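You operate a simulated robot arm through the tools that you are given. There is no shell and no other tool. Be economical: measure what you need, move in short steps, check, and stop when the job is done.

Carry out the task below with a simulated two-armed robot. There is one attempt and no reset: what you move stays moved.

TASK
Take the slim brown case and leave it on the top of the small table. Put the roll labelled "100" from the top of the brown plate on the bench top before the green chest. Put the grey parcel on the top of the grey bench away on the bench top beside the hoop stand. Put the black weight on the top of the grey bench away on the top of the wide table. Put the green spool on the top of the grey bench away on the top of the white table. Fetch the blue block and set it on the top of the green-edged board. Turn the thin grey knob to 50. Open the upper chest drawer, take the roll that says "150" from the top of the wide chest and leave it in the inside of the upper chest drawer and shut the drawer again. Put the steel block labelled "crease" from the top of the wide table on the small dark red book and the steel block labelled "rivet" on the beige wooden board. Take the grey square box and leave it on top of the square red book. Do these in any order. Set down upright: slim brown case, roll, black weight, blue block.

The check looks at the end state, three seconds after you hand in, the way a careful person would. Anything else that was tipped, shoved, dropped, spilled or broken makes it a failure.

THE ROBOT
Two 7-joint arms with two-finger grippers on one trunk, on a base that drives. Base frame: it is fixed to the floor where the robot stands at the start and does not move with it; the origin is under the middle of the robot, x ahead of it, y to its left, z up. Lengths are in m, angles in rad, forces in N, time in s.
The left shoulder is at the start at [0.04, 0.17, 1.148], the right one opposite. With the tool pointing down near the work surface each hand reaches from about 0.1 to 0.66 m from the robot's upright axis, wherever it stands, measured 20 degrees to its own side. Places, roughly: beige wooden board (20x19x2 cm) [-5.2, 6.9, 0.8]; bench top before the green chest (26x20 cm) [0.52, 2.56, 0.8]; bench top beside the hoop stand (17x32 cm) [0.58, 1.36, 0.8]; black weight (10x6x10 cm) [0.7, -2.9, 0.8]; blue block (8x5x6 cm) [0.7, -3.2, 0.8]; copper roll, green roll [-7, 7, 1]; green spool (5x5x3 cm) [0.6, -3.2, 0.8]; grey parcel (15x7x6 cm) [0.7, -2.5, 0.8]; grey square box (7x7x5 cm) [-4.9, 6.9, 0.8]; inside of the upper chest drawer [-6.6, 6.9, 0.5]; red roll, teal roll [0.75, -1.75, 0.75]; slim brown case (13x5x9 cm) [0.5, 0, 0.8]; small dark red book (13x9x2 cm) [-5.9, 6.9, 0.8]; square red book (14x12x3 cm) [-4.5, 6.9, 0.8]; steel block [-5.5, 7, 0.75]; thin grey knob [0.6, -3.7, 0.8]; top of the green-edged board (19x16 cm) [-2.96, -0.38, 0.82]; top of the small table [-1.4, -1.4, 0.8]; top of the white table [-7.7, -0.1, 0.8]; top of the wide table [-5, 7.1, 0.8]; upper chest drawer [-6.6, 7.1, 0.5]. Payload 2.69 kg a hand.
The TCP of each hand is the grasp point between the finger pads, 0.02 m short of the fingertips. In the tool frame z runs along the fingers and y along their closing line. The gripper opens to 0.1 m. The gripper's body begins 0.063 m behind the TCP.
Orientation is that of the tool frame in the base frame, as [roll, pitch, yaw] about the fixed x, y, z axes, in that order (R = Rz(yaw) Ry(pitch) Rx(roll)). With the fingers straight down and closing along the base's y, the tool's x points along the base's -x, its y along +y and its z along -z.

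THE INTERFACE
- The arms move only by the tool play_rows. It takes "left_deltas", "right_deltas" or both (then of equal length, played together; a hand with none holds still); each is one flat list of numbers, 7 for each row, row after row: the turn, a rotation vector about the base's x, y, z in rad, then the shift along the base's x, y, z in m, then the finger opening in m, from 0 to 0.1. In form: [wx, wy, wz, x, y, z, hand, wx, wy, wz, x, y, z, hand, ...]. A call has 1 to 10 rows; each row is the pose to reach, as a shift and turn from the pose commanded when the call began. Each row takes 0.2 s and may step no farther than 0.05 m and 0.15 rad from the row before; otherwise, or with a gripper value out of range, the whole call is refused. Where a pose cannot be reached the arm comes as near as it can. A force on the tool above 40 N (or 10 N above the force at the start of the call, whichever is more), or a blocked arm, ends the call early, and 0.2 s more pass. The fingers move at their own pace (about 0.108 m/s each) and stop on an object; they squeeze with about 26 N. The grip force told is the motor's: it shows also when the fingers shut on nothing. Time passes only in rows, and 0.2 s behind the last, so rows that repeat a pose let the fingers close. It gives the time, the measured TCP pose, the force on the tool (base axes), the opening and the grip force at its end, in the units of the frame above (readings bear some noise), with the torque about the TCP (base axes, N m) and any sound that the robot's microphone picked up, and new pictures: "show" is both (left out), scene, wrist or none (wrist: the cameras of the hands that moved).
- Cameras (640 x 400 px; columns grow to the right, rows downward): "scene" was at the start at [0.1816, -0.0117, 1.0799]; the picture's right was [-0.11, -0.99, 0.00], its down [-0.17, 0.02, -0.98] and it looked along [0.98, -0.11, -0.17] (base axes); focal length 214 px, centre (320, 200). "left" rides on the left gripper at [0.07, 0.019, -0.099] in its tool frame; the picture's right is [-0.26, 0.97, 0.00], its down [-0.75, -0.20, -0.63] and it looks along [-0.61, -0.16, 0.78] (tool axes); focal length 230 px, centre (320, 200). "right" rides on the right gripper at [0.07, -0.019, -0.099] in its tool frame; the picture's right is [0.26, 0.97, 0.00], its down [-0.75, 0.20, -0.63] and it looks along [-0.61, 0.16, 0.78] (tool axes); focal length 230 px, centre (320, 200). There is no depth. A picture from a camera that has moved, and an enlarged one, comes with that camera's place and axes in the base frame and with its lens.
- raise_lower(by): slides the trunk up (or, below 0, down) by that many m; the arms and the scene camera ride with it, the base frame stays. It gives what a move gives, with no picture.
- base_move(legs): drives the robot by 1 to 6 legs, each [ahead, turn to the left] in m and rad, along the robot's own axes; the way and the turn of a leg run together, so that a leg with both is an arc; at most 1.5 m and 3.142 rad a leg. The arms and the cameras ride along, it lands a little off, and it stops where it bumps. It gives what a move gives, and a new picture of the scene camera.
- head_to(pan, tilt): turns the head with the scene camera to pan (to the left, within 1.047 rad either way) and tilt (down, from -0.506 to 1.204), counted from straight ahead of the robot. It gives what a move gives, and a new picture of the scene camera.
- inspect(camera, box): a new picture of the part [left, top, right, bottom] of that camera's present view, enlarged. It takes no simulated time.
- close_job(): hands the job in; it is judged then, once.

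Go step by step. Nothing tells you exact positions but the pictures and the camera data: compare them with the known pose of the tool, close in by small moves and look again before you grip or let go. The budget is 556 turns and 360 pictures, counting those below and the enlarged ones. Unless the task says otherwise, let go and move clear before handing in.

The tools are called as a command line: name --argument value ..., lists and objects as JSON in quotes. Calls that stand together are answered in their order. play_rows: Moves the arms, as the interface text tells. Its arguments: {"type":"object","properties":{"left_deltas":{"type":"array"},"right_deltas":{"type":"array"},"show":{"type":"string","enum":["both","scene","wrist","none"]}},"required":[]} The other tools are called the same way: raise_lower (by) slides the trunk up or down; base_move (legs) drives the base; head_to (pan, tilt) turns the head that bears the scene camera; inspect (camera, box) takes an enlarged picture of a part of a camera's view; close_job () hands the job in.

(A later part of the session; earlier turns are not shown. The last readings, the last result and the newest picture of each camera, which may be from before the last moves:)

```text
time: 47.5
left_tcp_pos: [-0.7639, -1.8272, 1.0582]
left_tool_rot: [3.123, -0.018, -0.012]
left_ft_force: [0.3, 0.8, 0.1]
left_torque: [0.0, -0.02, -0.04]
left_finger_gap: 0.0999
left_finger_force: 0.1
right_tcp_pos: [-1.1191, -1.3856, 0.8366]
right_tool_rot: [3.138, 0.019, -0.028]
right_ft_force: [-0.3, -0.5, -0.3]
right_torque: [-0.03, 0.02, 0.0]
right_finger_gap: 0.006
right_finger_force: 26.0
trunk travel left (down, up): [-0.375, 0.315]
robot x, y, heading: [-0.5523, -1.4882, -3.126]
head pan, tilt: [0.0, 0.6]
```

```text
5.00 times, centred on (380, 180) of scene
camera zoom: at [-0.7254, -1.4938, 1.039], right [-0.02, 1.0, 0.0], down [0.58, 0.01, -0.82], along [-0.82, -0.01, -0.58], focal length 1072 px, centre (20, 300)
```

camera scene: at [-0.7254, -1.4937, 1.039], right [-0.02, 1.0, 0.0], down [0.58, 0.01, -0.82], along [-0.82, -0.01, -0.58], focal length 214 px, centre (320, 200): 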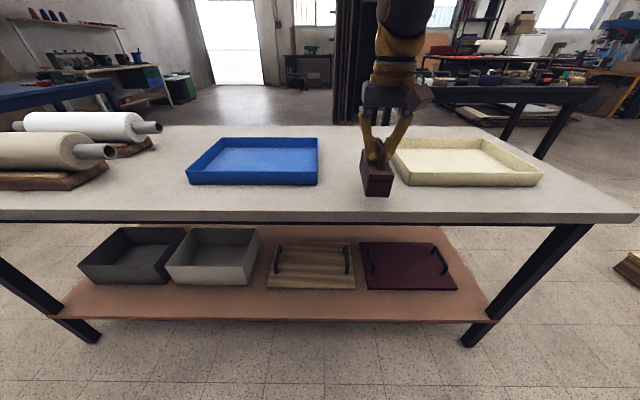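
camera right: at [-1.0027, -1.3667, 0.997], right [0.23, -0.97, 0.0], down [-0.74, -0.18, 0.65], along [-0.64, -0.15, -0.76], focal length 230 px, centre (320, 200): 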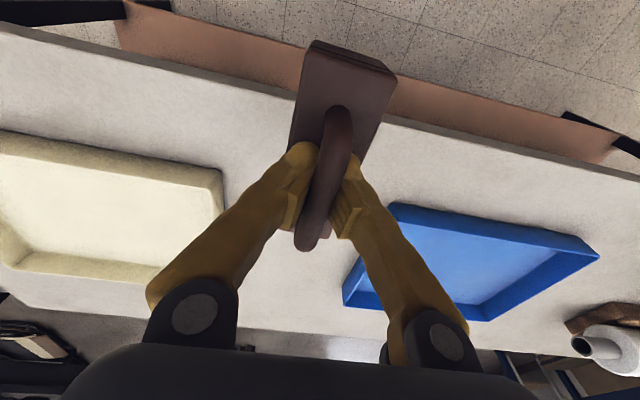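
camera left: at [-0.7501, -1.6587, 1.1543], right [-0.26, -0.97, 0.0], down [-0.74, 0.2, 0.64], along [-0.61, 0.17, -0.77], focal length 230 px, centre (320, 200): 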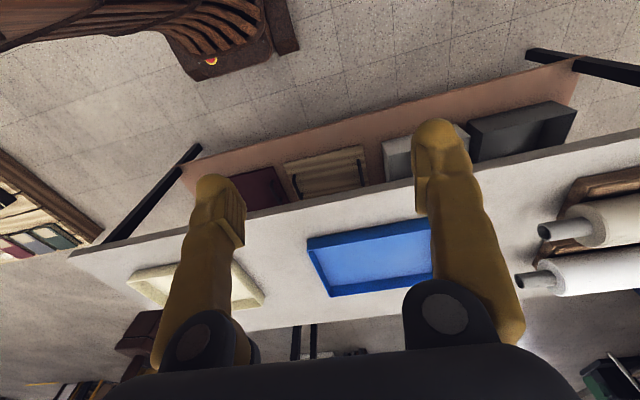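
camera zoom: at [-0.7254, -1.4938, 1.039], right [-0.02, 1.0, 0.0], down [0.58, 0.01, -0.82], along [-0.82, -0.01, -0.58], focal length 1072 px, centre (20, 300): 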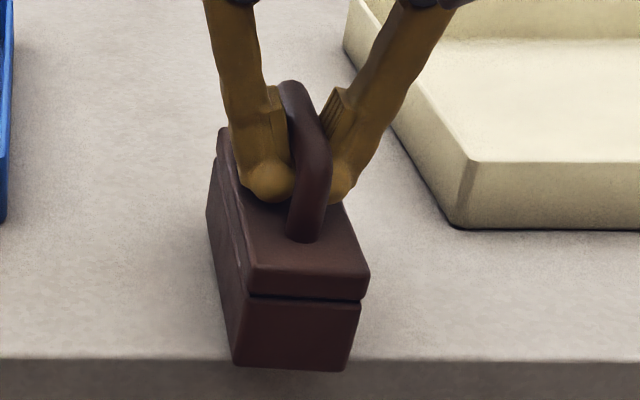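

The near end of the case lines up past the table's front edge. The top is therefore lower (about 0.75) and its edge farther off than I took it. I'll raise, drive in 12 cm and look again.

play_rows --right_deltas '[0, 0, 0, 0, 0, 0.03, 0, 0, 0, 0, 0, 0, 0.06, 0]' --show "none"

base_move --legs '[[0.12, 0]]'

```text
time: 48.1
left_tcp_pos: [-0.7643, -1.829, 1.0586]
left_tool_rot: [3.124, -0.016, -0.013]
left_ft_force: [0.3, -0.6, -0.2]
left_torque: [0.0, -0.03, -0.02]
left_finger_gap: 0.1002
left_finger_force: 0.1
right_tcp_pos: [-1.1192, -1.3843, 0.8967]
right_tool_rot: [3.137, 0.018, -0.028]
right_ft_force: [0.2, 0.6, -0.4]
right_torque: [0.02, -0.02, 0.0]
right_finger_gap: 0.0059
right_finger_force: 26.0
trunk travel left (down, up): [-0.375, 0.315]
robot x, y, heading: [-0.5502, -1.489, -3.126]
head pan, tilt: [0.0, 0.6]
```

```text
time: 49.3
left_tcp_pos: [-0.8873, -1.8303, 1.0581]
left_tool_rot: [3.124, -0.018, -0.01]
left_ft_force: [-0.5, -0.4, -1.1]
left_torque: [0.0, -0.09, 0.02]
left_finger_gap: 0.1003
left_finger_force: 0.2
right_tcp_pos: [-1.2423, -1.387, 0.8958]
right_tool_rot: [3.139, 0.018, -0.03]
right_ft_force: [-0.2, 1.3, -1.0]
right_torque: [-0.02, 0.0, -0.01]
right_finger_gap: 0.0059
right_finger_force: 26.1
trunk travel left (down, up): [-0.375, 0.315]
robot x, y, heading: [-0.6719, -1.4875, -3.125]
head pan, tilt: [0.0, 0.6]
camera scene: at [-0.8482, -1.496, 1.0389], right [-0.02, 1.0, 0.0], down [0.58, 0.01, -0.81], along [-0.81, -0.01, -0.58], focal length 214 px, centre (320, 200)
```

scene: 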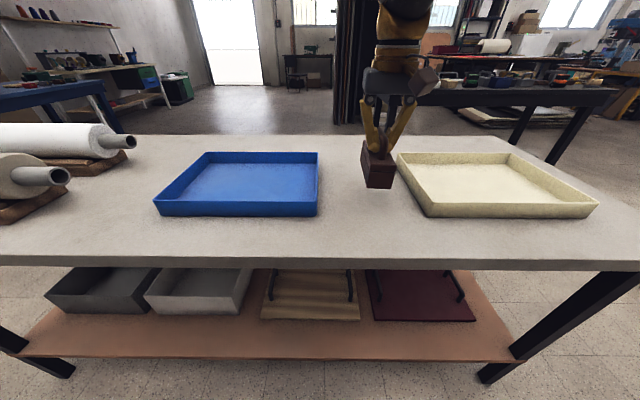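

The two views now put the top at z≈0.757, its edge at x≈-1.08, with the case well inside and centred in the gap. I'll lower to just above contact.

play_rows --right_deltas '[0, 0, 0, 0, 0, -0.03, 0, 0, 0, 0, 0, 0, -0.05, 0, 0, 0, 0, 0, 0, -0.056, 0, 0, 0, 0, 0, 0, -0.06, 0]' --show "scene"

inspect --camera "scene" --box '[320, 140, 440, 220]'

```text
time: 50.3
left_tcp_pos: [-0.8819, -1.8387, 1.0615]
left_tool_rot: [3.099, -0.02, -0.031]
left_ft_force: [0.3, 1.1, 1.0]
left_torque: [0.01, -0.01, -0.01]
left_finger_gap: 0.1
left_finger_force: 0.0
right_tcp_pos: [-1.2282, -1.3862, 0.8453]
right_tool_rot: [3.137, 0.035, -0.027]
right_ft_force: [-0.2, -0.4, -0.4]
right_torque: [0.0, 0.03, -0.02]
right_finger_gap: 0.0059
right_finger_force: 25.9
trunk travel left (down, up): [-0.375, 0.315]
robot x, y, heading: [-0.6672, -1.4903, -3.124]
head pan, tilt: [0.0, 0.6]
camera scene: at [-0.8469, -1.496, 1.0391], right [-0.02, 1.0, 0.0], down [0.58, 0.01, -0.82], along [-0.82, -0.01, -0.58], focal length 214 px, centre (320, 200)
```

scene: 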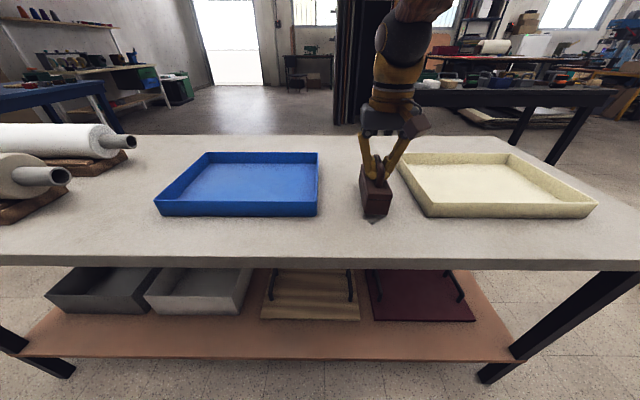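

```text
5.00 times, centred on (380, 180) of scene
camera zoom: at [-0.8469, -1.496, 1.0391], right [-0.02, 1.0, 0.0], down [0.58, 0.01, -0.82], along [-0.82, -0.01, -0.58], focal length 1072 px, centre (20, 300)
```

zoom: 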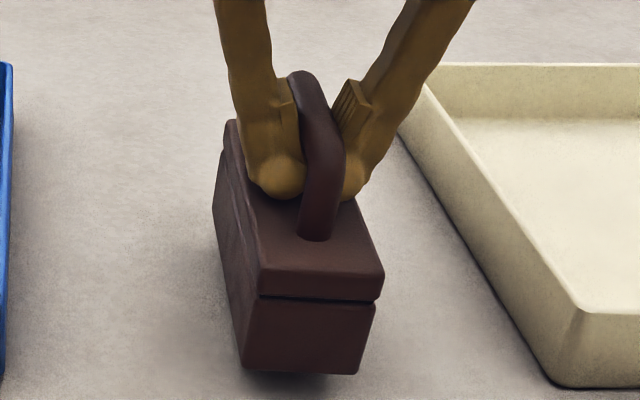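

Pitch has drifted by 0.017, so I'll level it and lower the last bit.

play_rows --right_deltas '[0, -0.01, 0, 0, 0, -0.003, 0, 0, -0.018, 0, 0, 0, -0.007, 0, 0, -0.018, 0, 0, 0, -0.01, 0]' --show "none"

inspect --camera "scene" --box '[320, 150, 440, 230]'

```text
time: 51.1
left_tcp_pos: [-0.8811, -1.838, 1.0614]
left_tool_rot: [3.099, -0.022, -0.03]
left_ft_force: [0.2, -0.2, -0.2]
left_torque: [-0.01, -0.04, -0.01]
left_finger_gap: 0.1
left_finger_force: 0.0
right_tcp_pos: [-1.228, -1.3877, 0.8356]
right_tool_rot: [3.139, 0.017, -0.028]
right_ft_force: [-0.4, 0.0, 0.5]
right_torque: [0.02, 0.0, 0.0]
right_finger_gap: 0.0062
right_finger_force: 26.0
trunk travel left (down, up): [-0.375, 0.315]
robot x, y, heading: [-0.6742, -1.4906, -3.122]
head pan, tilt: [0.0, 0.6]
```

```text
5.00 times, centred on (380, 190) of scene
camera zoom: at [-0.8471, -1.496, 1.0391], right [-0.02, 1.0, 0.0], down [0.58, 0.01, -0.82], along [-0.82, -0.01, -0.58], focal length 1072 px, centre (20, 250)
```

zoom: 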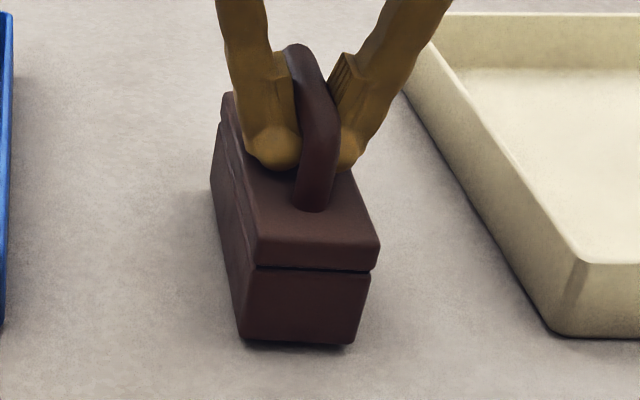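

Very thin shadow now; a few more millimetres.

play_rows --right_deltas '[0, 0, 0, 0, 0, -0.002, 0, 0, 0, 0, 0, 0, -0.004, 0, 0, 0, 0, 0, 0, -0.005, 0]' --show "none"

inspect --camera "scene" --box '[320, 150, 440, 230]'

```text
time: 51.9
left_tcp_pos: [-0.8809, -1.8373, 1.0617]
left_tool_rot: [3.098, -0.021, -0.028]
left_ft_force: [-0.3, 0.0, 0.3]
left_torque: [0.04, -0.01, -0.02]
left_finger_gap: 0.0998
left_finger_force: 0.0
right_tcp_pos: [-1.2281, -1.3871, 0.8312]
right_tool_rot: [3.139, 0.017, -0.027]
right_ft_force: [0.5, -1.1, 2.2]
right_torque: [0.02, 0.07, -0.01]
right_finger_gap: 0.0058
right_finger_force: 26.0
trunk travel left (down, up): [-0.375, 0.315]
robot x, y, heading: [-0.672, -1.4928, -3.127]
head pan, tilt: [0.0, 0.6]
```

```text
5.00 times, centred on (380, 190) of scene
camera zoom: at [-0.8468, -1.4961, 1.0392], right [-0.02, 1.0, 0.0], down [0.58, 0.01, -0.82], along [-0.82, -0.01, -0.58], focal length 1072 px, centre (20, 250)
```

zoom: 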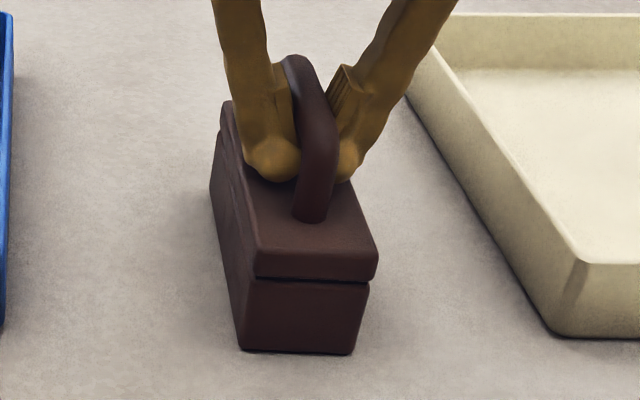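

Contact is felt (about 2 N). I'll open the fingers and lift straight up.

play_rows --right_deltas '[0, 0, 0, 0, 0, 0, 0.05, 0, 0, 0, 0, 0, 0, 0.06, 0, 0, 0, 0, 0, 0.03, 0.06, 0, 0, 0, 0, 0, 0.08, 0.06, 0, 0, 0, 0, 0, 0.12, 0.06, 0, 0, 0, 0.04, 0, 0.16, 0.06, 0, 0, 0, 0.08, 0, 0.18, 0.06]' --show "scene"

```text
refused: row 6 steps farther than a row can; nothing moved
```

play_rows --right_deltas '[0, 0, 0, 0, 0, 0, 0.05, 0, 0, 0, 0, 0, 0, 0.06, 0, 0, 0, 0, 0, 0.03, 0.06, 0, 0, 0, 0, 0, 0.07, 0.06, 0, 0, 0, 0, 0, 0.11, 0.06, 0, 0, 0, 0.03, 0, 0.14, 0.06, 0, 0, 0, 0.07, 0, 0.16, 0.06]' --show "scene"

```text
time: 53.5
left_tcp_pos: [-0.8811, -1.838, 1.0607]
left_tool_rot: [3.099, -0.02, -0.031]
left_ft_force: [0.5, 0.9, 0.5]
left_torque: [0.0, -0.02, 0.01]
left_finger_gap: 0.0998
left_finger_force: 0.0
right_tcp_pos: [-1.1546, -1.3883, 0.9924]
right_tool_rot: [-3.141, 0.016, -0.027]
right_ft_force: [0.4, 0.2, 0.1]
right_torque: [-0.01, 0.05, -0.01]
right_finger_gap: 0.0601
right_finger_force: 0.1
trunk travel left (down, up): [-0.375, 0.315]
robot x, y, heading: [-0.6744, -1.4897, -3.127]
head pan, tilt: [0.0, 0.6]
camera scene: at [-0.8462, -1.496, 1.0392], right [-0.02, 1.0, 0.0], down [0.58, 0.01, -0.82], along [-0.82, -0.01, -0.58], focal length 214 px, centre (320, 200)
```

scene: 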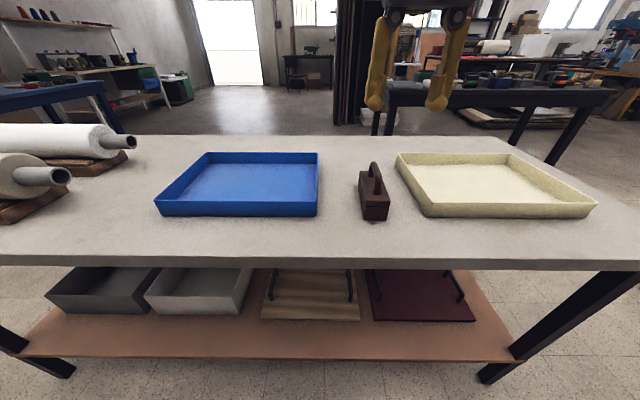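

The case stands upright between the trays. Next I'll tuck the arms in and drive to face the grey bench near y=-2.9.

play_rows --right_deltas '[0, 0, 0, 0.04, 0.03, 0.01, 0.1, 0, 0, 0, 0.08, 0.06, 0.02, 0.1, 0, 0, 0, 0.12, 0.09, 0.03, 0.1, 0, 0, 0, 0.16, 0.12, 0.04, 0.1]' --left_deltas '[0.01, 0, 0, -0.02, 0.02, 0, 0.1, 0.02, 0, 0, -0.04, 0.04, 0, 0.1, 0.03, 0.01, 0, -0.07, 0.06, -0.01, 0.1, 0.042, 0.02, 0, -0.1, 0.08, -0.01, 0.1]' --show "none"

base_move --legs '[[-0.35, 0], [0, 1.571], [1.42, 0], [0, 1.571]]'

```text
refused: row 1 steps farther than a row can; nothing moved
```

```text
time: 70.4
left_tcp_pos: [-0.1092, -2.5605, 1.0644]
left_tool_rot: [3.128, -0.018, -3.134]
left_ft_force: [-0.4, -0.3, 0.6]
left_torque: [-0.01, 0.01, -0.02]
left_finger_gap: 0.1003
left_finger_force: 0.0
right_tcp_pos: [0.1786, -3.0003, 0.9912]
right_tool_rot: [3.138, 0.018, 3.136]
right_ft_force: [0.0, 0.4, 0.7]
right_torque: [-0.01, 0.02, 0.01]
right_finger_gap: 0.0602
right_finger_force: 0.0
trunk travel left (down, up): [-0.375, 0.315]
robot x, y, heading: [-0.3041, -2.9149, 0.037]
head pan, tilt: [0.0, 0.6]
camera scene: at [-0.1301, -2.9102, 1.0391], right [0.04, -1.0, 0.0], down [-0.58, -0.02, -0.82], along [0.81, 0.03, -0.58], focal length 214 px, centre (320, 200)
```

scene: 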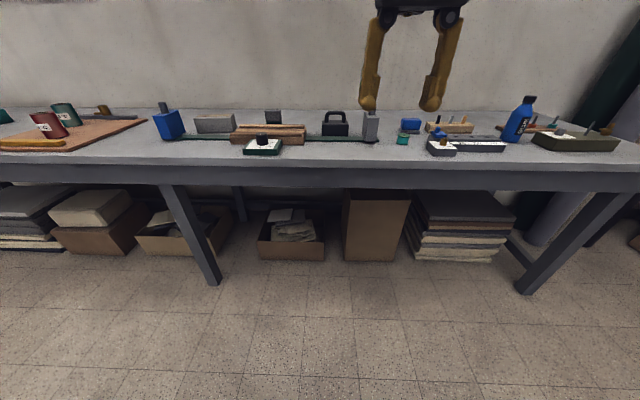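

I can see the bench: a brown plate with red and teal rolls on the left, a grey parcel, black weight, blue block and green spool. I'll enlarge for detail.

inspect --camera "scene" --box '[0, 80, 320, 190]'

inspect --camera "scene" --box '[320, 80, 640, 190]'

```text
2.00 times, centred on (160, 135) of scene
camera zoom: at [-0.1301, -2.9102, 1.0391], right [0.04, -1.0, 0.0], down [-0.58, -0.02, -0.82], along [0.81, 0.03, -0.58], focal length 429 px, centre (640, 330)
```

zoom: 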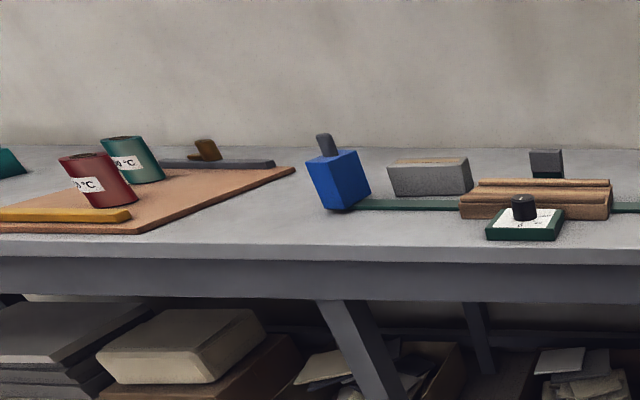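

```text
2.00 times, centred on (480, 135) of scene
camera zoom: at [-0.1301, -2.9102, 1.0391], right [0.04, -1.0, 0.0], down [-0.58, -0.02, -0.82], along [0.81, 0.03, -0.58], focal length 429 px, centre (0, 330)
```

zoom: 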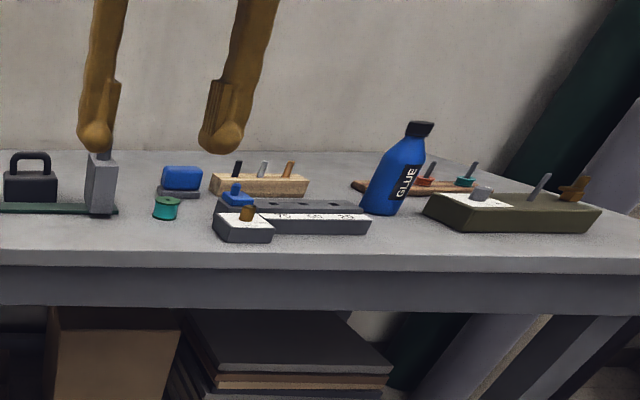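

The knob (olive box, right) is near [0.59, -3.66] and the blue block near [0.7, -3.24]. I'll tuck the arms and move to about y=-3.45, where the right hand can reach the knob and the left the block.

play_rows --right_deltas '[0, 0, 0, -0.03, -0.03, 0.01, 0.1, 0, 0, 0, -0.06, -0.06, 0.02, 0.1, 0, 0, 0, -0.09, -0.09, 0.03, 0.1, 0, 0, 0, -0.12, -0.12, 0.04, 0.1]' --left_deltas '[0, 0, 0, 0.03, -0.02, 0, 0.1, 0.01, 0.01, 0, 0.06, -0.04, 0, 0.1, 0.01, 0.01, 0, 0.09, -0.06, -0.01, 0.1, 0.01, 0.02, 0, 0.12, -0.08, -0.01, 0.1]' --show "none"

base_move --legs '[[0, -1.608], [0.535, 0], [0, 1.571], [0.26, 0]]'

```text
time: 71.4
left_tcp_pos: [-0.0059, -2.641, 1.0583]
left_tool_rot: [3.12, -0.019, -3.131]
left_ft_force: [0.0, -0.4, -0.2]
left_torque: [0.03, -0.02, -0.01]
left_finger_gap: 0.0999
left_finger_force: 0.0
left hand out of reach, approached as far as the arm can: row 1, 2
right_tcp_pos: [0.0439, -3.1219, 1.0388]
right_tool_rot: [3.137, 0.032, 3.136]
right_ft_force: [0.1, -0.3, 0.5]
right_torque: [0.02, -0.01, -0.03]
right_finger_gap: 0.1
right_finger_force: 0.1
trunk travel left (down, up): [-0.375, 0.315]
robot x, y, heading: [-0.3059, -2.912, 0.044]
head pan, tilt: [0.0, 0.6]
```

```text
time: 84.0
left_tcp_pos: [0.2679, -3.1877, 1.0558]
left_tool_rot: [3.12, -0.024, 3.101]
left_ft_force: [1.3, -0.4, -0.5]
left_torque: [-0.03, 0.0, -0.02]
left_finger_gap: 0.1002
left_finger_force: 0.2
right_tcp_pos: [0.2933, -3.6711, 1.0384]
right_tool_rot: [3.14, 0.032, 3.088]
right_ft_force: [1.4, 0.2, 0.4]
right_torque: [-0.02, 0.04, -0.02]
right_finger_gap: 0.0999
right_finger_force: 0.1
trunk travel left (down, up): [-0.375, 0.315]
robot x, y, heading: [-0.0483, -3.4461, -0.012]
head pan, tilt: [0.0, 0.6]
camera scene: at [0.1291, -3.4519, 1.0389], right [-0.01, -1.0, 0.0], down [-0.58, 0.01, -0.81], along [0.81, -0.01, -0.58], focal length 214 px, centre (320, 200)
```

scene: 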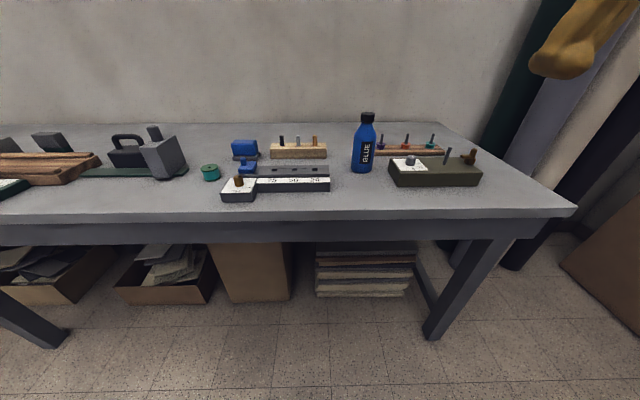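

inspect --camera "scene" --box '[340, 100, 500, 200]'

inspect --camera "scene" --box '[190, 120, 350, 210]'

```text
4.00 times, centred on (420, 150) of scene
camera zoom: at [0.1291, -3.4519, 1.0389], right [-0.01, -1.0, 0.0], down [-0.58, 0.01, -0.81], along [0.81, -0.01, -0.58], focal length 858 px, centre (-80, 400)
```

zoom: 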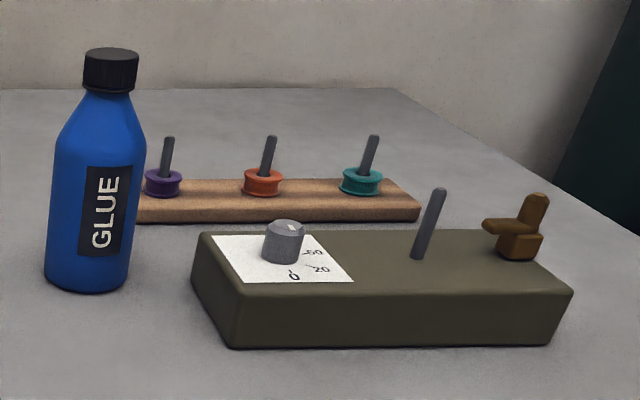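

```text
4.00 times, centred on (270, 165) of scene
camera zoom: at [0.1291, -3.4519, 1.0389], right [-0.01, -1.0, 0.0], down [-0.58, 0.01, -0.81], along [0.81, -0.01, -0.58], focal length 858 px, centre (520, 340)
```

zoom: 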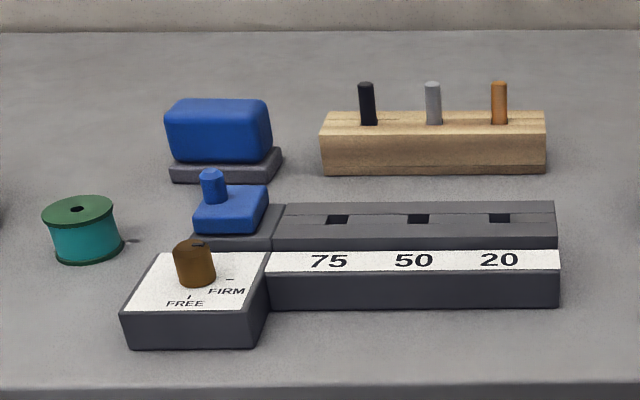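

The dial on the olive box has marks including 0 and 20; I place the knob at about [0.61, -3.685, 0.81]. I'll move the right hand above it for a close look.

play_rows --right_deltas '[0, 0, 0, 0.04, -0.01, -0.01, 0.1, 0, 0, 0, 0.08, -0.01, -0.02, 0.1, 0, 0, 0, 0.12, -0.01, -0.03, 0.1, 0, 0, 0, 0.16, -0.01, -0.04, 0.1, 0, 0, 0, 0.2, -0.01, -0.04, 0.1, 0, 0, 0, 0.23, -0.01, -0.04, 0.1, 0, 0, 0, 0.23, -0.01, -0.04, 0.1]' --show "wrist"

```text
time: 85.6
left_tcp_pos: [0.2431, -3.1886, 1.0472]
left_tool_rot: [3.121, -0.066, 3.103]
left_ft_force: [0.7, 0.3, 1.0]
left_torque: [-0.05, -0.01, 0.01]
left_finger_gap: 0.1
left_finger_force: 0.0
right_tcp_pos: [0.5084, -3.6817, 1.004]
right_tool_rot: [3.138, 0.047, 3.086]
right_ft_force: [0.7, -0.1, -0.6]
right_torque: [-0.04, 0.0, -0.02]
right_finger_gap: 0.1
right_finger_force: 0.0
trunk travel left (down, up): [-0.375, 0.315]
robot x, y, heading: [-0.0488, -3.4502, -0.015]
head pan, tilt: [0.0, 0.6]
camera right: at [0.4325, -3.6962, 1.0987], right [-0.2, 0.98, -0.01], down [0.73, 0.16, 0.67], along [0.65, 0.13, -0.75], focal length 230 px, centre (320, 200)
```

right: 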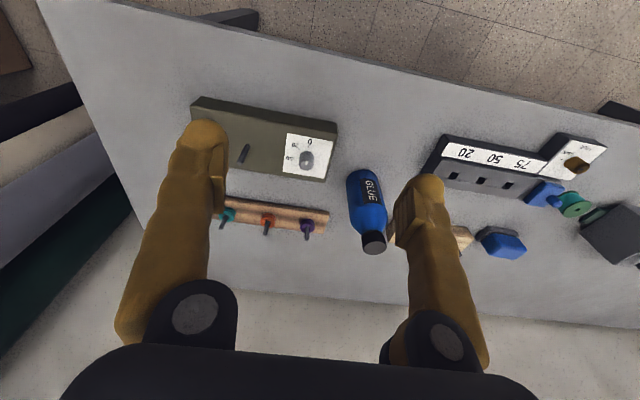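

inspect --camera "right" --box '[270, 120, 350, 190]'

```text
5.71 times, centred on (310, 155) of right
camera zoom: at [0.4325, -3.6962, 1.0987], right [-0.2, 0.98, -0.01], down [0.73, 0.16, 0.67], along [0.65, 0.13, -0.75], focal length 1315 px, centre (377, 457)
```

zoom: 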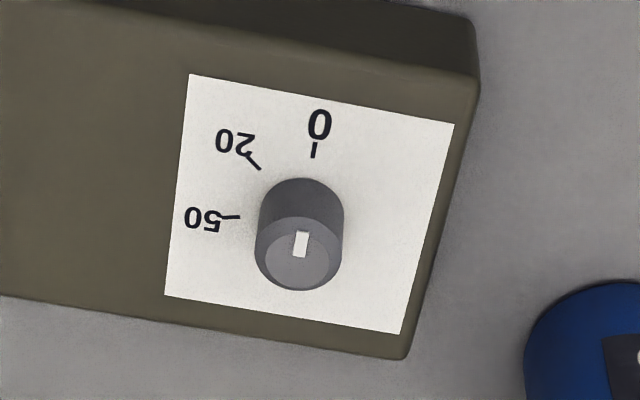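

From this view the pointer stands at 0 and 50 lies about 110° counter-clockwise seen from above. The knob centre is near [0.612, -3.682], a bit beyond reach, so I'll drive in 10 cm.

base_move --legs '[[0.1, 0]]'

play_rows --right_deltas '[0, 0.02, -0.1, 0, 0, -0.03, 0.06, 0, 0.04, -0.2, 0, 0, -0.06, 0.06, 0, 0.05, -0.3, 0, 0, -0.08, 0.06, 0, 0.06, -0.4, 0, 0, -0.1, 0.06]' --show "wrist"

```text
time: 86.7
left_tcp_pos: [0.3448, -3.1887, 1.0475]
left_tool_rot: [3.122, -0.066, 3.101]
left_ft_force: [0.0, -0.4, 0.1]
left_torque: [0.01, 0.02, 0.01]
left_finger_gap: 0.1001
left_finger_force: 0.1
right_tcp_pos: [0.6108, -3.6832, 1.003]
right_tool_rot: [3.138, 0.046, 3.088]
right_ft_force: [0.8, -0.8, -0.6]
right_torque: [0.01, 0.02, 0.01]
right_finger_gap: 0.1002
right_finger_force: 0.1
trunk travel left (down, up): [-0.375, 0.315]
robot x, y, heading: [0.0528, -3.4483, -0.012]
head pan, tilt: [0.0, 0.6]
camera scene: at [0.229, -3.4533, 1.0389], right [-0.01, -1.0, 0.0], down [-0.58, 0.01, -0.81], along [0.81, -0.01, -0.58], focal length 214 px, centre (320, 200)
```

scene: 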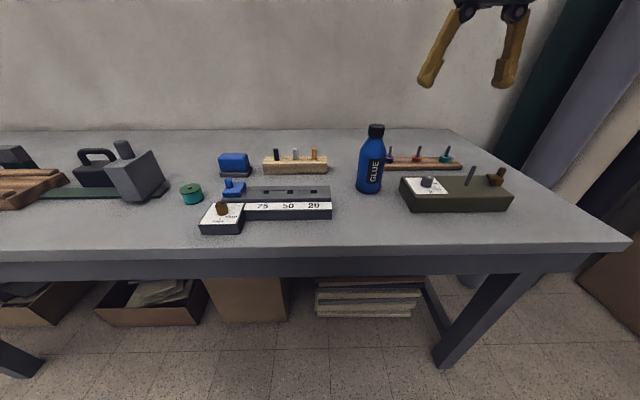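

```text
time: 87.7
left_tcp_pos: [0.3201, -3.1892, 1.0373]
left_tool_rot: [3.122, -0.113, 3.101]
left_ft_force: [-0.6, -0.2, 0.0]
left_torque: [0.01, 0.0, 0.0]
left_finger_gap: 0.1002
left_finger_force: 0.2
right_tcp_pos: [0.5937, -3.6821, 0.9114]
right_tool_rot: [-3.131, 0.005, 2.686]
right_ft_force: [-1.5, 0.3, 0.5]
right_torque: [-0.01, -0.01, 0.0]
right_finger_gap: 0.0599
right_finger_force: 0.1
trunk travel left (down, up): [-0.375, 0.315]
robot x, y, heading: [0.0478, -3.4498, -0.015]
head pan, tilt: [0.0, 0.6]
camera right: at [0.5215, -3.6656, 1.0103], right [0.19, 0.98, -0.01], down [0.76, -0.14, 0.63], along [0.62, -0.13, -0.78], focal length 230 px, centre (320, 200)
```

right: 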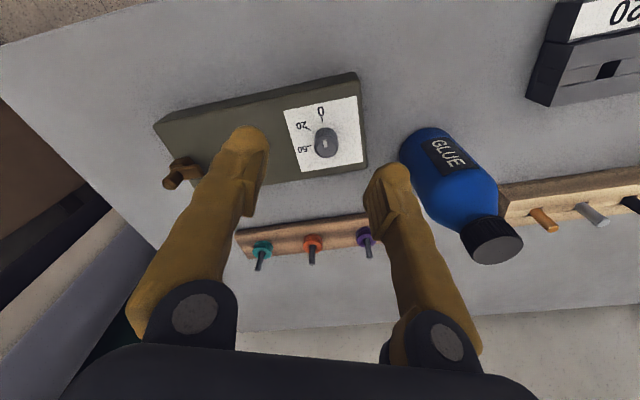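

inspect --camera "right" --box '[270, 80, 380, 180]'

```text
4.00 times, centred on (325, 130) of right
camera zoom: at [0.5215, -3.6656, 1.0103], right [0.19, 0.98, -0.01], down [0.76, -0.14, 0.63], along [0.62, -0.13, -0.78], focal length 920 px, centre (300, 480)
```

zoom: 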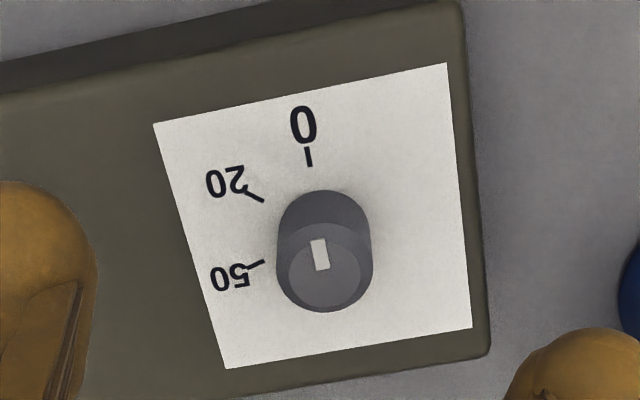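

The knob centre is (0.614, -3.680) and 50 lies 107° from 0. I'll lower over the knob with a half-open grip.

play_rows --right_deltas '[0, 0, 0, 0.01, 0.001, -0.02, 0.05, 0, 0, 0, 0.02, 0.002, -0.05, 0.05, 0, 0, 0, 0.02, 0.002, -0.07, 0.05, 0, 0, 0, 0.02, 0.002, -0.08, 0.05]' --show "both"

```text
time: 88.7
left_tcp_pos: [0.3201, -3.1892, 1.0358]
left_tool_rot: [3.122, -0.112, 3.1]
left_ft_force: [-1.1, 0.7, 0.5]
left_torque: [0.04, -0.02, 0.01]
left_finger_gap: 0.0998
left_finger_force: 0.1
right_tcp_pos: [0.6154, -3.6785, 0.8318]
right_tool_rot: [-3.129, 0.009, 2.688]
right_ft_force: [0.6, 0.7, 0.0]
right_torque: [-0.03, 0.0, 0.01]
right_finger_gap: 0.0501
right_finger_force: 0.0
trunk travel left (down, up): [-0.375, 0.315]
robot x, y, heading: [0.0496, -3.4522, -0.01]
head pan, tilt: [0.0, 0.6]
camera scene: at [0.2283, -3.4533, 1.039], right [-0.01, -1.0, 0.0], down [-0.58, 0.01, -0.82], along [0.82, -0.01, -0.58], focal length 214 px, centre (320, 200)
camera right: at [0.543, -3.6641, 0.9298], right [0.19, 0.98, -0.01], down [0.76, -0.14, 0.63], along [0.62, -0.13, -0.77], focal length 230 px, centre (320, 200)
```

scene: 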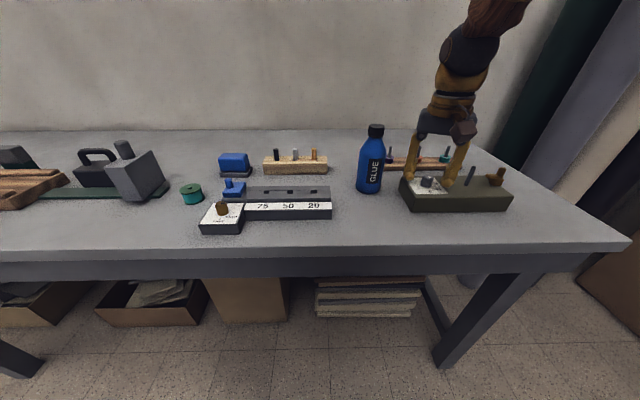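
right: 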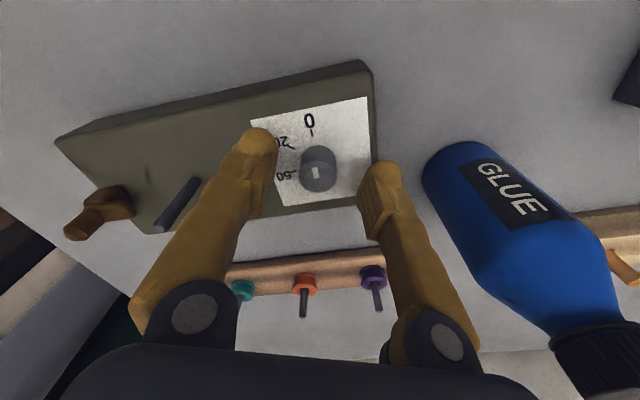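

The fingers are centred on the knob. I'll lower 6 mm and close.

play_rows --right_deltas '[0, 0, 0, 0, 0, -0.003, 0.05, 0, 0, 0, 0, 0, -0.006, 0.05, 0, 0, 0, 0, 0, -0.006, 0.02, 0, 0, 0, 0, 0, -0.006, 0.0, 0, 0, 0, 0, 0, -0.006, 0.0]' --show "wrist"

```text
time: 89.9
left_tcp_pos: [0.322, -3.1902, 1.036]
left_tool_rot: [3.122, -0.109, 3.101]
left_ft_force: [-0.6, 0.3, 1.1]
left_torque: [0.03, 0.0, 0.02]
left_finger_gap: 0.1001
left_finger_force: 0.0
right_tcp_pos: [0.614, -3.681, 0.8265]
right_tool_rot: [-3.13, 0.005, 2.688]
right_ft_force: [-1.1, -3.4, -1.0]
right_torque: [-0.07, -0.1, 0.01]
right_finger_gap: 0.0206
right_finger_force: 44.9
trunk travel left (down, up): [-0.375, 0.315]
robot x, y, heading: [0.0494, -3.4505, -0.012]
head pan, tilt: [0.0, 0.6]
camera right: at [0.5431, -3.6651, 0.9241], right [0.19, 0.98, -0.01], down [0.76, -0.14, 0.63], along [0.62, -0.13, -0.78], focal length 230 px, centre (320, 200)
```

right: 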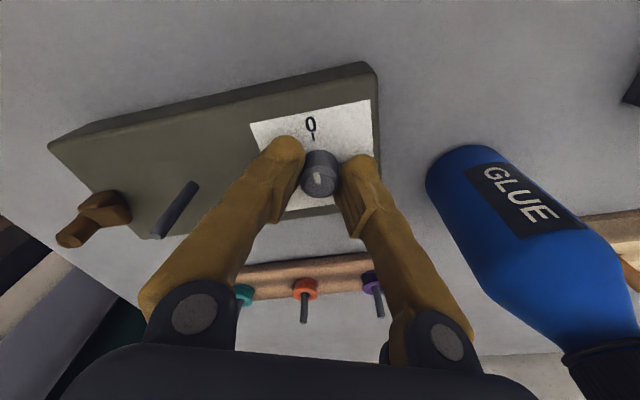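

The knob is gripped. I'll turn it counter-clockwise, 1.5 rad first.

play_rows --right_deltas '[0, 0, 0.15, 0, 0, 0, 0, 0, 0, 0.3, 0, 0, 0, 0, 0, 0, 0.45, 0, 0, 0, 0, 0, 0, 0.6, 0, 0, 0, 0, 0, 0, 0.75, 0, 0, 0, 0, 0, 0, 0.9, 0, 0, 0, 0, 0, 0, 1.05, 0, 0, 0, 0, 0, 0, 1.2, 0, 0, 0, 0, 0, 0, 1.35, 0, 0, 0, 0, 0, 0, 1.5, 0, 0, 0, 0]' --show "wrist"

```text
time: 92.1
left_tcp_pos: [0.3208, -3.1907, 1.0374]
left_tool_rot: [3.121, -0.114, 3.1]
left_ft_force: [-0.3, 1.1, -0.3]
left_torque: [-0.01, -0.03, -0.02]
left_finger_gap: 0.1001
left_finger_force: 0.0
right_tcp_pos: [0.616, -3.682, 0.827]
right_tool_rot: [-3.133, 0.007, -2.096]
right_ft_force: [9.1, -10.0, 2.6]
right_torque: [-0.09, -0.09, -0.05]
right_finger_gap: 0.0208
right_finger_force: 45.6
trunk travel left (down, up): [-0.375, 0.315]
robot x, y, heading: [0.0529, -3.447, -0.012]
head pan, tilt: [0.0, 0.6]
camera right: at [0.5941, -3.7515, 0.924], right [-0.97, 0.26, -0.01], down [0.19, 0.75, 0.63], along [0.17, 0.61, -0.77], focal length 230 px, centre (320, 200)
```

right: 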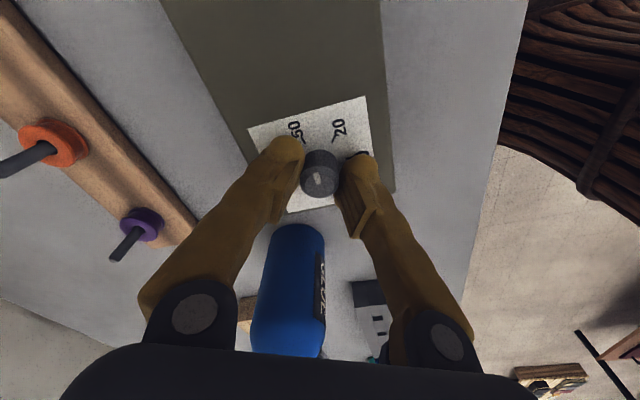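

Pointer is between 20 and 50. I'll finish the last 0.37 rad while easing the side load.

play_rows --right_deltas '[0, 0, 0.12, 0.001, -0.001, 0, 0, 0, 0, 0.25, 0.002, -0.002, 0, 0, 0, 0, 0.37, 0.002, -0.002, 0, 0]' --show "none"

inspect --camera "right" --box '[260, 90, 390, 220]'

```text
time: 92.9
left_tcp_pos: [0.3213, -3.1887, 1.037]
left_tool_rot: [3.121, -0.111, 3.1]
left_ft_force: [-0.5, -0.3, 0.9]
left_torque: [-0.01, 0.02, -0.03]
left_finger_gap: 0.1
left_finger_force: 0.0
right_tcp_pos: [0.6155, -3.6821, 0.8255]
right_tool_rot: [-3.135, 0.009, -1.724]
right_ft_force: [0.3, -3.7, 2.3]
right_torque: [-0.48, 0.18, -0.02]
right_finger_gap: 0.0208
right_finger_force: 44.9
trunk travel left (down, up): [-0.375, 0.315]
robot x, y, heading: [0.0502, -3.4488, -0.015]
head pan, tilt: [0.0, 0.6]
```

```text
3.08 times, centred on (325, 155) of right
camera zoom: at [0.6213, -3.7543, 0.9239], right [-0.99, -0.11, -0.01], down [-0.09, 0.77, 0.63], along [-0.06, 0.63, -0.77], focal length 708 px, centre (305, 338)
```

zoom: 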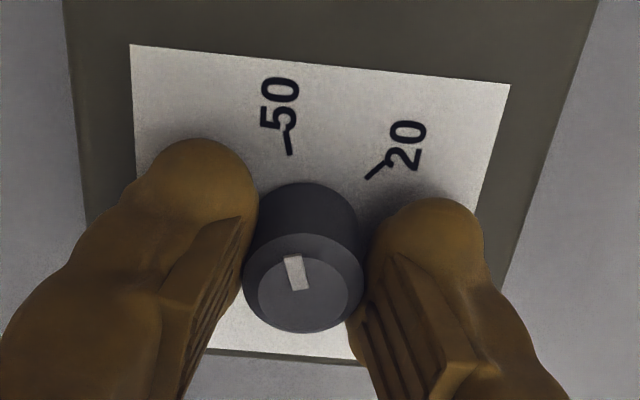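

The pointer is within about 2° of the 50 tick. I'll let go, rise and check.

play_rows --right_deltas '[0, 0, 0, 0, 0, 0, 0.03, 0, 0, 0, 0, 0, 0, 0.05, 0, 0, 0, 0, 0, 0.02, 0.05, 0, 0, 0, 0, 0, 0.06, 0.05, 0, 0, 0, -0.03, 0, 0.09, 0.05, 0, 0, 0, -0.06, 0, 0.12, 0.05]' --show "none"

inspect --camera "right" --box '[220, 60, 380, 180]'

```text
time: 94.3
left_tcp_pos: [0.3203, -3.1902, 1.0371]
left_tool_rot: [3.124, -0.112, 3.103]
left_ft_force: [0.1, 0.1, 0.0]
left_torque: [0.04, 0.03, 0.03]
left_finger_gap: 0.1002
left_finger_force: 0.0
right_tcp_pos: [0.5541, -3.6819, 0.9457]
right_tool_rot: [-3.132, 0.007, -1.725]
right_ft_force: [0.4, 0.0, 0.3]
right_torque: [0.01, -0.06, 0.02]
right_finger_gap: 0.05
right_finger_force: 0.1
trunk travel left (down, up): [-0.375, 0.315]
robot x, y, heading: [0.0526, -3.4507, -0.01]
head pan, tilt: [0.0, 0.6]
```

```text
3.33 times, centred on (300, 120) of right
camera zoom: at [0.56, -3.7535, 1.0439], right [-0.99, -0.11, -0.01], down [-0.09, 0.77, 0.63], along [-0.06, 0.63, -0.77], focal length 767 px, centre (387, 467)
```

zoom: 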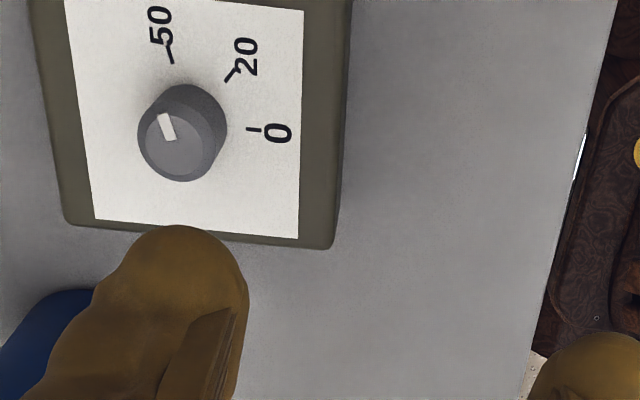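

The view is slanted, so I'll bring the wrist camera nearly straight above the knob to check the pointer better.

play_rows --right_deltas '[0, 0, 0, 0.02, 0, 0.04, 0.05, 0, 0, 0, 0.05, 0.02, 0.06, 0.05, 0, 0, 0, 0.055, 0.05, 0.06, 0.05]' --show "none"

inspect --camera "right" --box '[270, 0, 370, 80]'

```text
time: 95.1
left_tcp_pos: [0.3196, -3.1889, 1.0364]
left_tool_rot: [3.122, -0.111, 3.101]
left_ft_force: [0.0, 1.2, -0.3]
left_torque: [-0.01, 0.02, -0.02]
left_finger_gap: 0.1003
left_finger_force: 0.1
right_tcp_pos: [0.6115, -3.6306, 1.0065]
right_tool_rot: [-3.132, 0.008, -1.723]
right_ft_force: [0.7, 0.8, 0.2]
right_torque: [-0.02, -0.01, 0.0]
right_finger_gap: 0.05
right_finger_force: 0.0
trunk travel left (down, up): [-0.375, 0.315]
robot x, y, heading: [0.0506, -3.452, -0.012]
head pan, tilt: [0.0, 0.6]
```

```text
5.00 times, centred on (320, 40) of right
camera zoom: at [0.6166, -3.7037, 1.1055], right [-0.99, -0.11, -0.01], down [-0.09, 0.77, 0.63], along [-0.06, 0.63, -0.77], focal length 1150 px, centre (320, 1000)
```

zoom: 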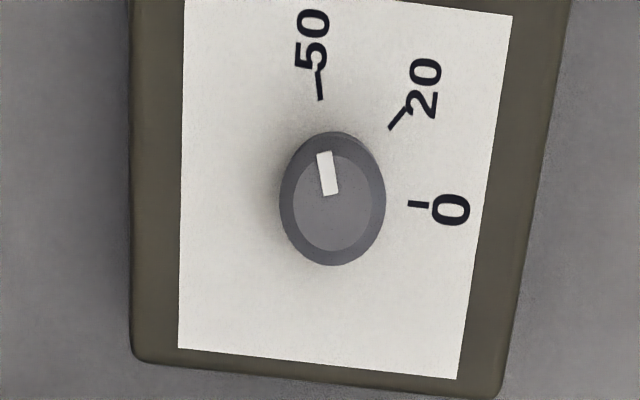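

From straight above, the pointer has overshot the 50 tick by about 8.5°. I'll regrip and turn back 0.15 rad.

play_rows --right_deltas '[0, 0, 0, 0.0035, -0.03, -0.02, 0.05, 0, 0, 0, 0.0035, -0.051, -0.05, 0.05, 0, 0, 0, 0.0035, -0.051, -0.09, 0.05, 0, 0, 0, 0.0035, -0.051, -0.13, 0.05, 0, 0, 0, 0.0035, -0.051, -0.165, 0.05, 0, 0, 0, 0.0035, -0.051, -0.18, 0.05, 0, 0, 0, 0.0035, -0.051, -0.18, 0.02, 0, 0, 0, 0.0035, -0.051, -0.18, 0, 0, 0, -0.075, 0.0035, -0.051, -0.18, 0, 0, 0, -0.15, 0.0035, -0.051, -0.18, 0]' --show "none"

```text
time: 97.3
left_tcp_pos: [0.3211, -3.1893, 1.037]
left_tool_rot: [3.123, -0.112, 3.102]
left_ft_force: [-0.6, -0.6, 0.1]
left_torque: [0.04, -0.05, 0.02]
left_finger_gap: 0.0998
left_finger_force: 0.0
right_tcp_pos: [0.6134, -3.6832, 0.8259]
right_tool_rot: [-3.134, 0.009, -1.878]
right_ft_force: [3.3, 0.3, 0.2]
right_torque: [-0.06, -0.01, 0.03]
right_finger_gap: 0.0206
right_finger_force: 45.5
trunk travel left (down, up): [-0.375, 0.315]
robot x, y, heading: [0.0504, -3.45, -0.011]
head pan, tilt: [0.0, 0.6]
```

play_rows --right_deltas '[0, 0, 0, 0, 0, 0, 0.03, 0, 0, 0, 0, 0, 0, 0.05, 0, 0, 0, 0, 0, 0.02, 0.05, 0, 0, 0, 0, 0, 0.06, 0.05, 0, 0, 0, 0, 0, 0.1, 0.05, 0, 0, 0, 0, 0.02, 0.14, 0.05, 0, 0, 0, 0, 0.05, 0.18, 0.05]' --show "none"

inspect --camera "right" --box '[270, 0, 370, 80]'

```text
time: 98.9
left_tcp_pos: [0.3207, -3.1885, 1.0366]
left_tool_rot: [3.123, -0.112, 3.1]
left_ft_force: [0.0, 0.1, -0.3]
left_torque: [0.0, -0.02, -0.01]
left_finger_gap: 0.1002
left_finger_force: 0.1
right_tcp_pos: [0.6128, -3.6332, 1.0058]
right_tool_rot: [-3.132, 0.006, -1.875]
right_ft_force: [-0.6, 0.2, 0.5]
right_torque: [0.0, -0.01, -0.03]
right_finger_gap: 0.0501
right_finger_force: 0.1
trunk travel left (down, up): [-0.375, 0.315]
robot x, y, heading: [0.0494, -3.4525, -0.014]
head pan, tilt: [0.0, 0.6]
```

```text
5.00 times, centred on (320, 40) of right
camera zoom: at [0.6091, -3.7047, 1.1044], right [-1.0, 0.04, -0.01], down [0.03, 0.77, 0.63], along [0.04, 0.63, -0.77], focal length 1150 px, centre (320, 1000)
```

zoom: 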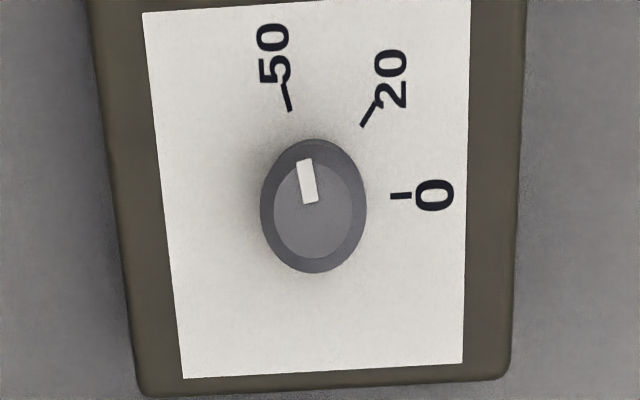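

Now it reads slightly short of the tick, so the truth lies between. I'll regrip and turn forward 0.07 rad.

play_rows --right_deltas '[0, 0, 0, 0.002, -0.03, -0.02, 0.05, 0, 0, 0, 0.002, -0.048, -0.05, 0.05, 0, 0, 0, 0.002, -0.048, -0.09, 0.05, 0, 0, 0, 0.002, -0.048, -0.13, 0.05, 0, 0, 0, 0.002, -0.048, -0.165, 0.05, 0, 0, 0, 0.002, -0.048, -0.18, 0.05, 0, 0, 0, 0.002, -0.048, -0.18, 0.02, 0, 0, 0, 0.002, -0.048, -0.18, 0, 0, 0, 0.07, 0.002, -0.048, -0.18, 0, 0, 0, 0.07, 0.002, -0.048, -0.18, 0]' --show "none"

play_rows --right_deltas '[0, 0, 0, 0, 0, 0, 0.03, 0, 0, 0, 0, 0, 0, 0.05, 0, 0, 0, 0, 0, 0.02, 0.05, 0, 0, 0, 0, 0, 0.06, 0.05, 0, 0, 0, 0, 0.03, 0.09, 0.05, 0, 0, 0, -0.02, 0.06, 0.11, 0.05]' --show "none"

inspect --camera "right" --box '[270, 0, 370, 80]'

```text
time: 101.1
left_tcp_pos: [0.3211, -3.1895, 1.0364]
left_tool_rot: [3.123, -0.111, 3.101]
left_ft_force: [-0.2, 0.6, 0.2]
left_torque: [0.01, 0.02, -0.02]
left_finger_gap: 0.0998
left_finger_force: 0.1
right_tcp_pos: [0.6158, -3.6802, 0.8256]
right_tool_rot: [-3.133, 0.007, -1.805]
right_ft_force: [-5.7, 1.4, -4.4]
right_torque: [-0.05, 0.08, 0.02]
right_finger_gap: 0.0208
right_finger_force: 45.5
trunk travel left (down, up): [-0.375, 0.315]
robot x, y, heading: [0.0515, -3.4487, -0.01]
head pan, tilt: [0.0, 0.6]
```

```text
time: 102.5
left_tcp_pos: [0.3207, -3.1877, 1.036]
left_tool_rot: [3.122, -0.112, 3.102]
left_ft_force: [-0.3, 0.9, 1.1]
left_torque: [0.0, -0.03, -0.01]
left_finger_gap: 0.0999
left_finger_force: 0.0
right_tcp_pos: [0.5945, -3.6216, 0.9392]
right_tool_rot: [-3.131, 0.007, -1.807]
right_ft_force: [-0.1, 0.1, 0.5]
right_torque: [0.0, -0.02, -0.02]
right_finger_gap: 0.0497
right_finger_force: 0.0
trunk travel left (down, up): [-0.375, 0.315]
robot x, y, heading: [0.0527, -3.4446, -0.017]
head pan, tilt: [0.0, 0.6]
```

```text
5.00 times, centred on (320, 40) of right
camera zoom: at [0.5943, -3.6933, 1.0374], right [-1.0, -0.02, -0.01], down [-0.03, 0.77, 0.63], along [-0.01, 0.63, -0.77], focal length 1150 px, centre (320, 1000)
```

zoom: 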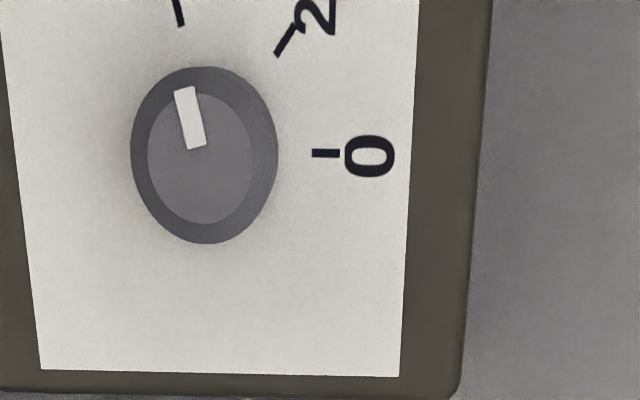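

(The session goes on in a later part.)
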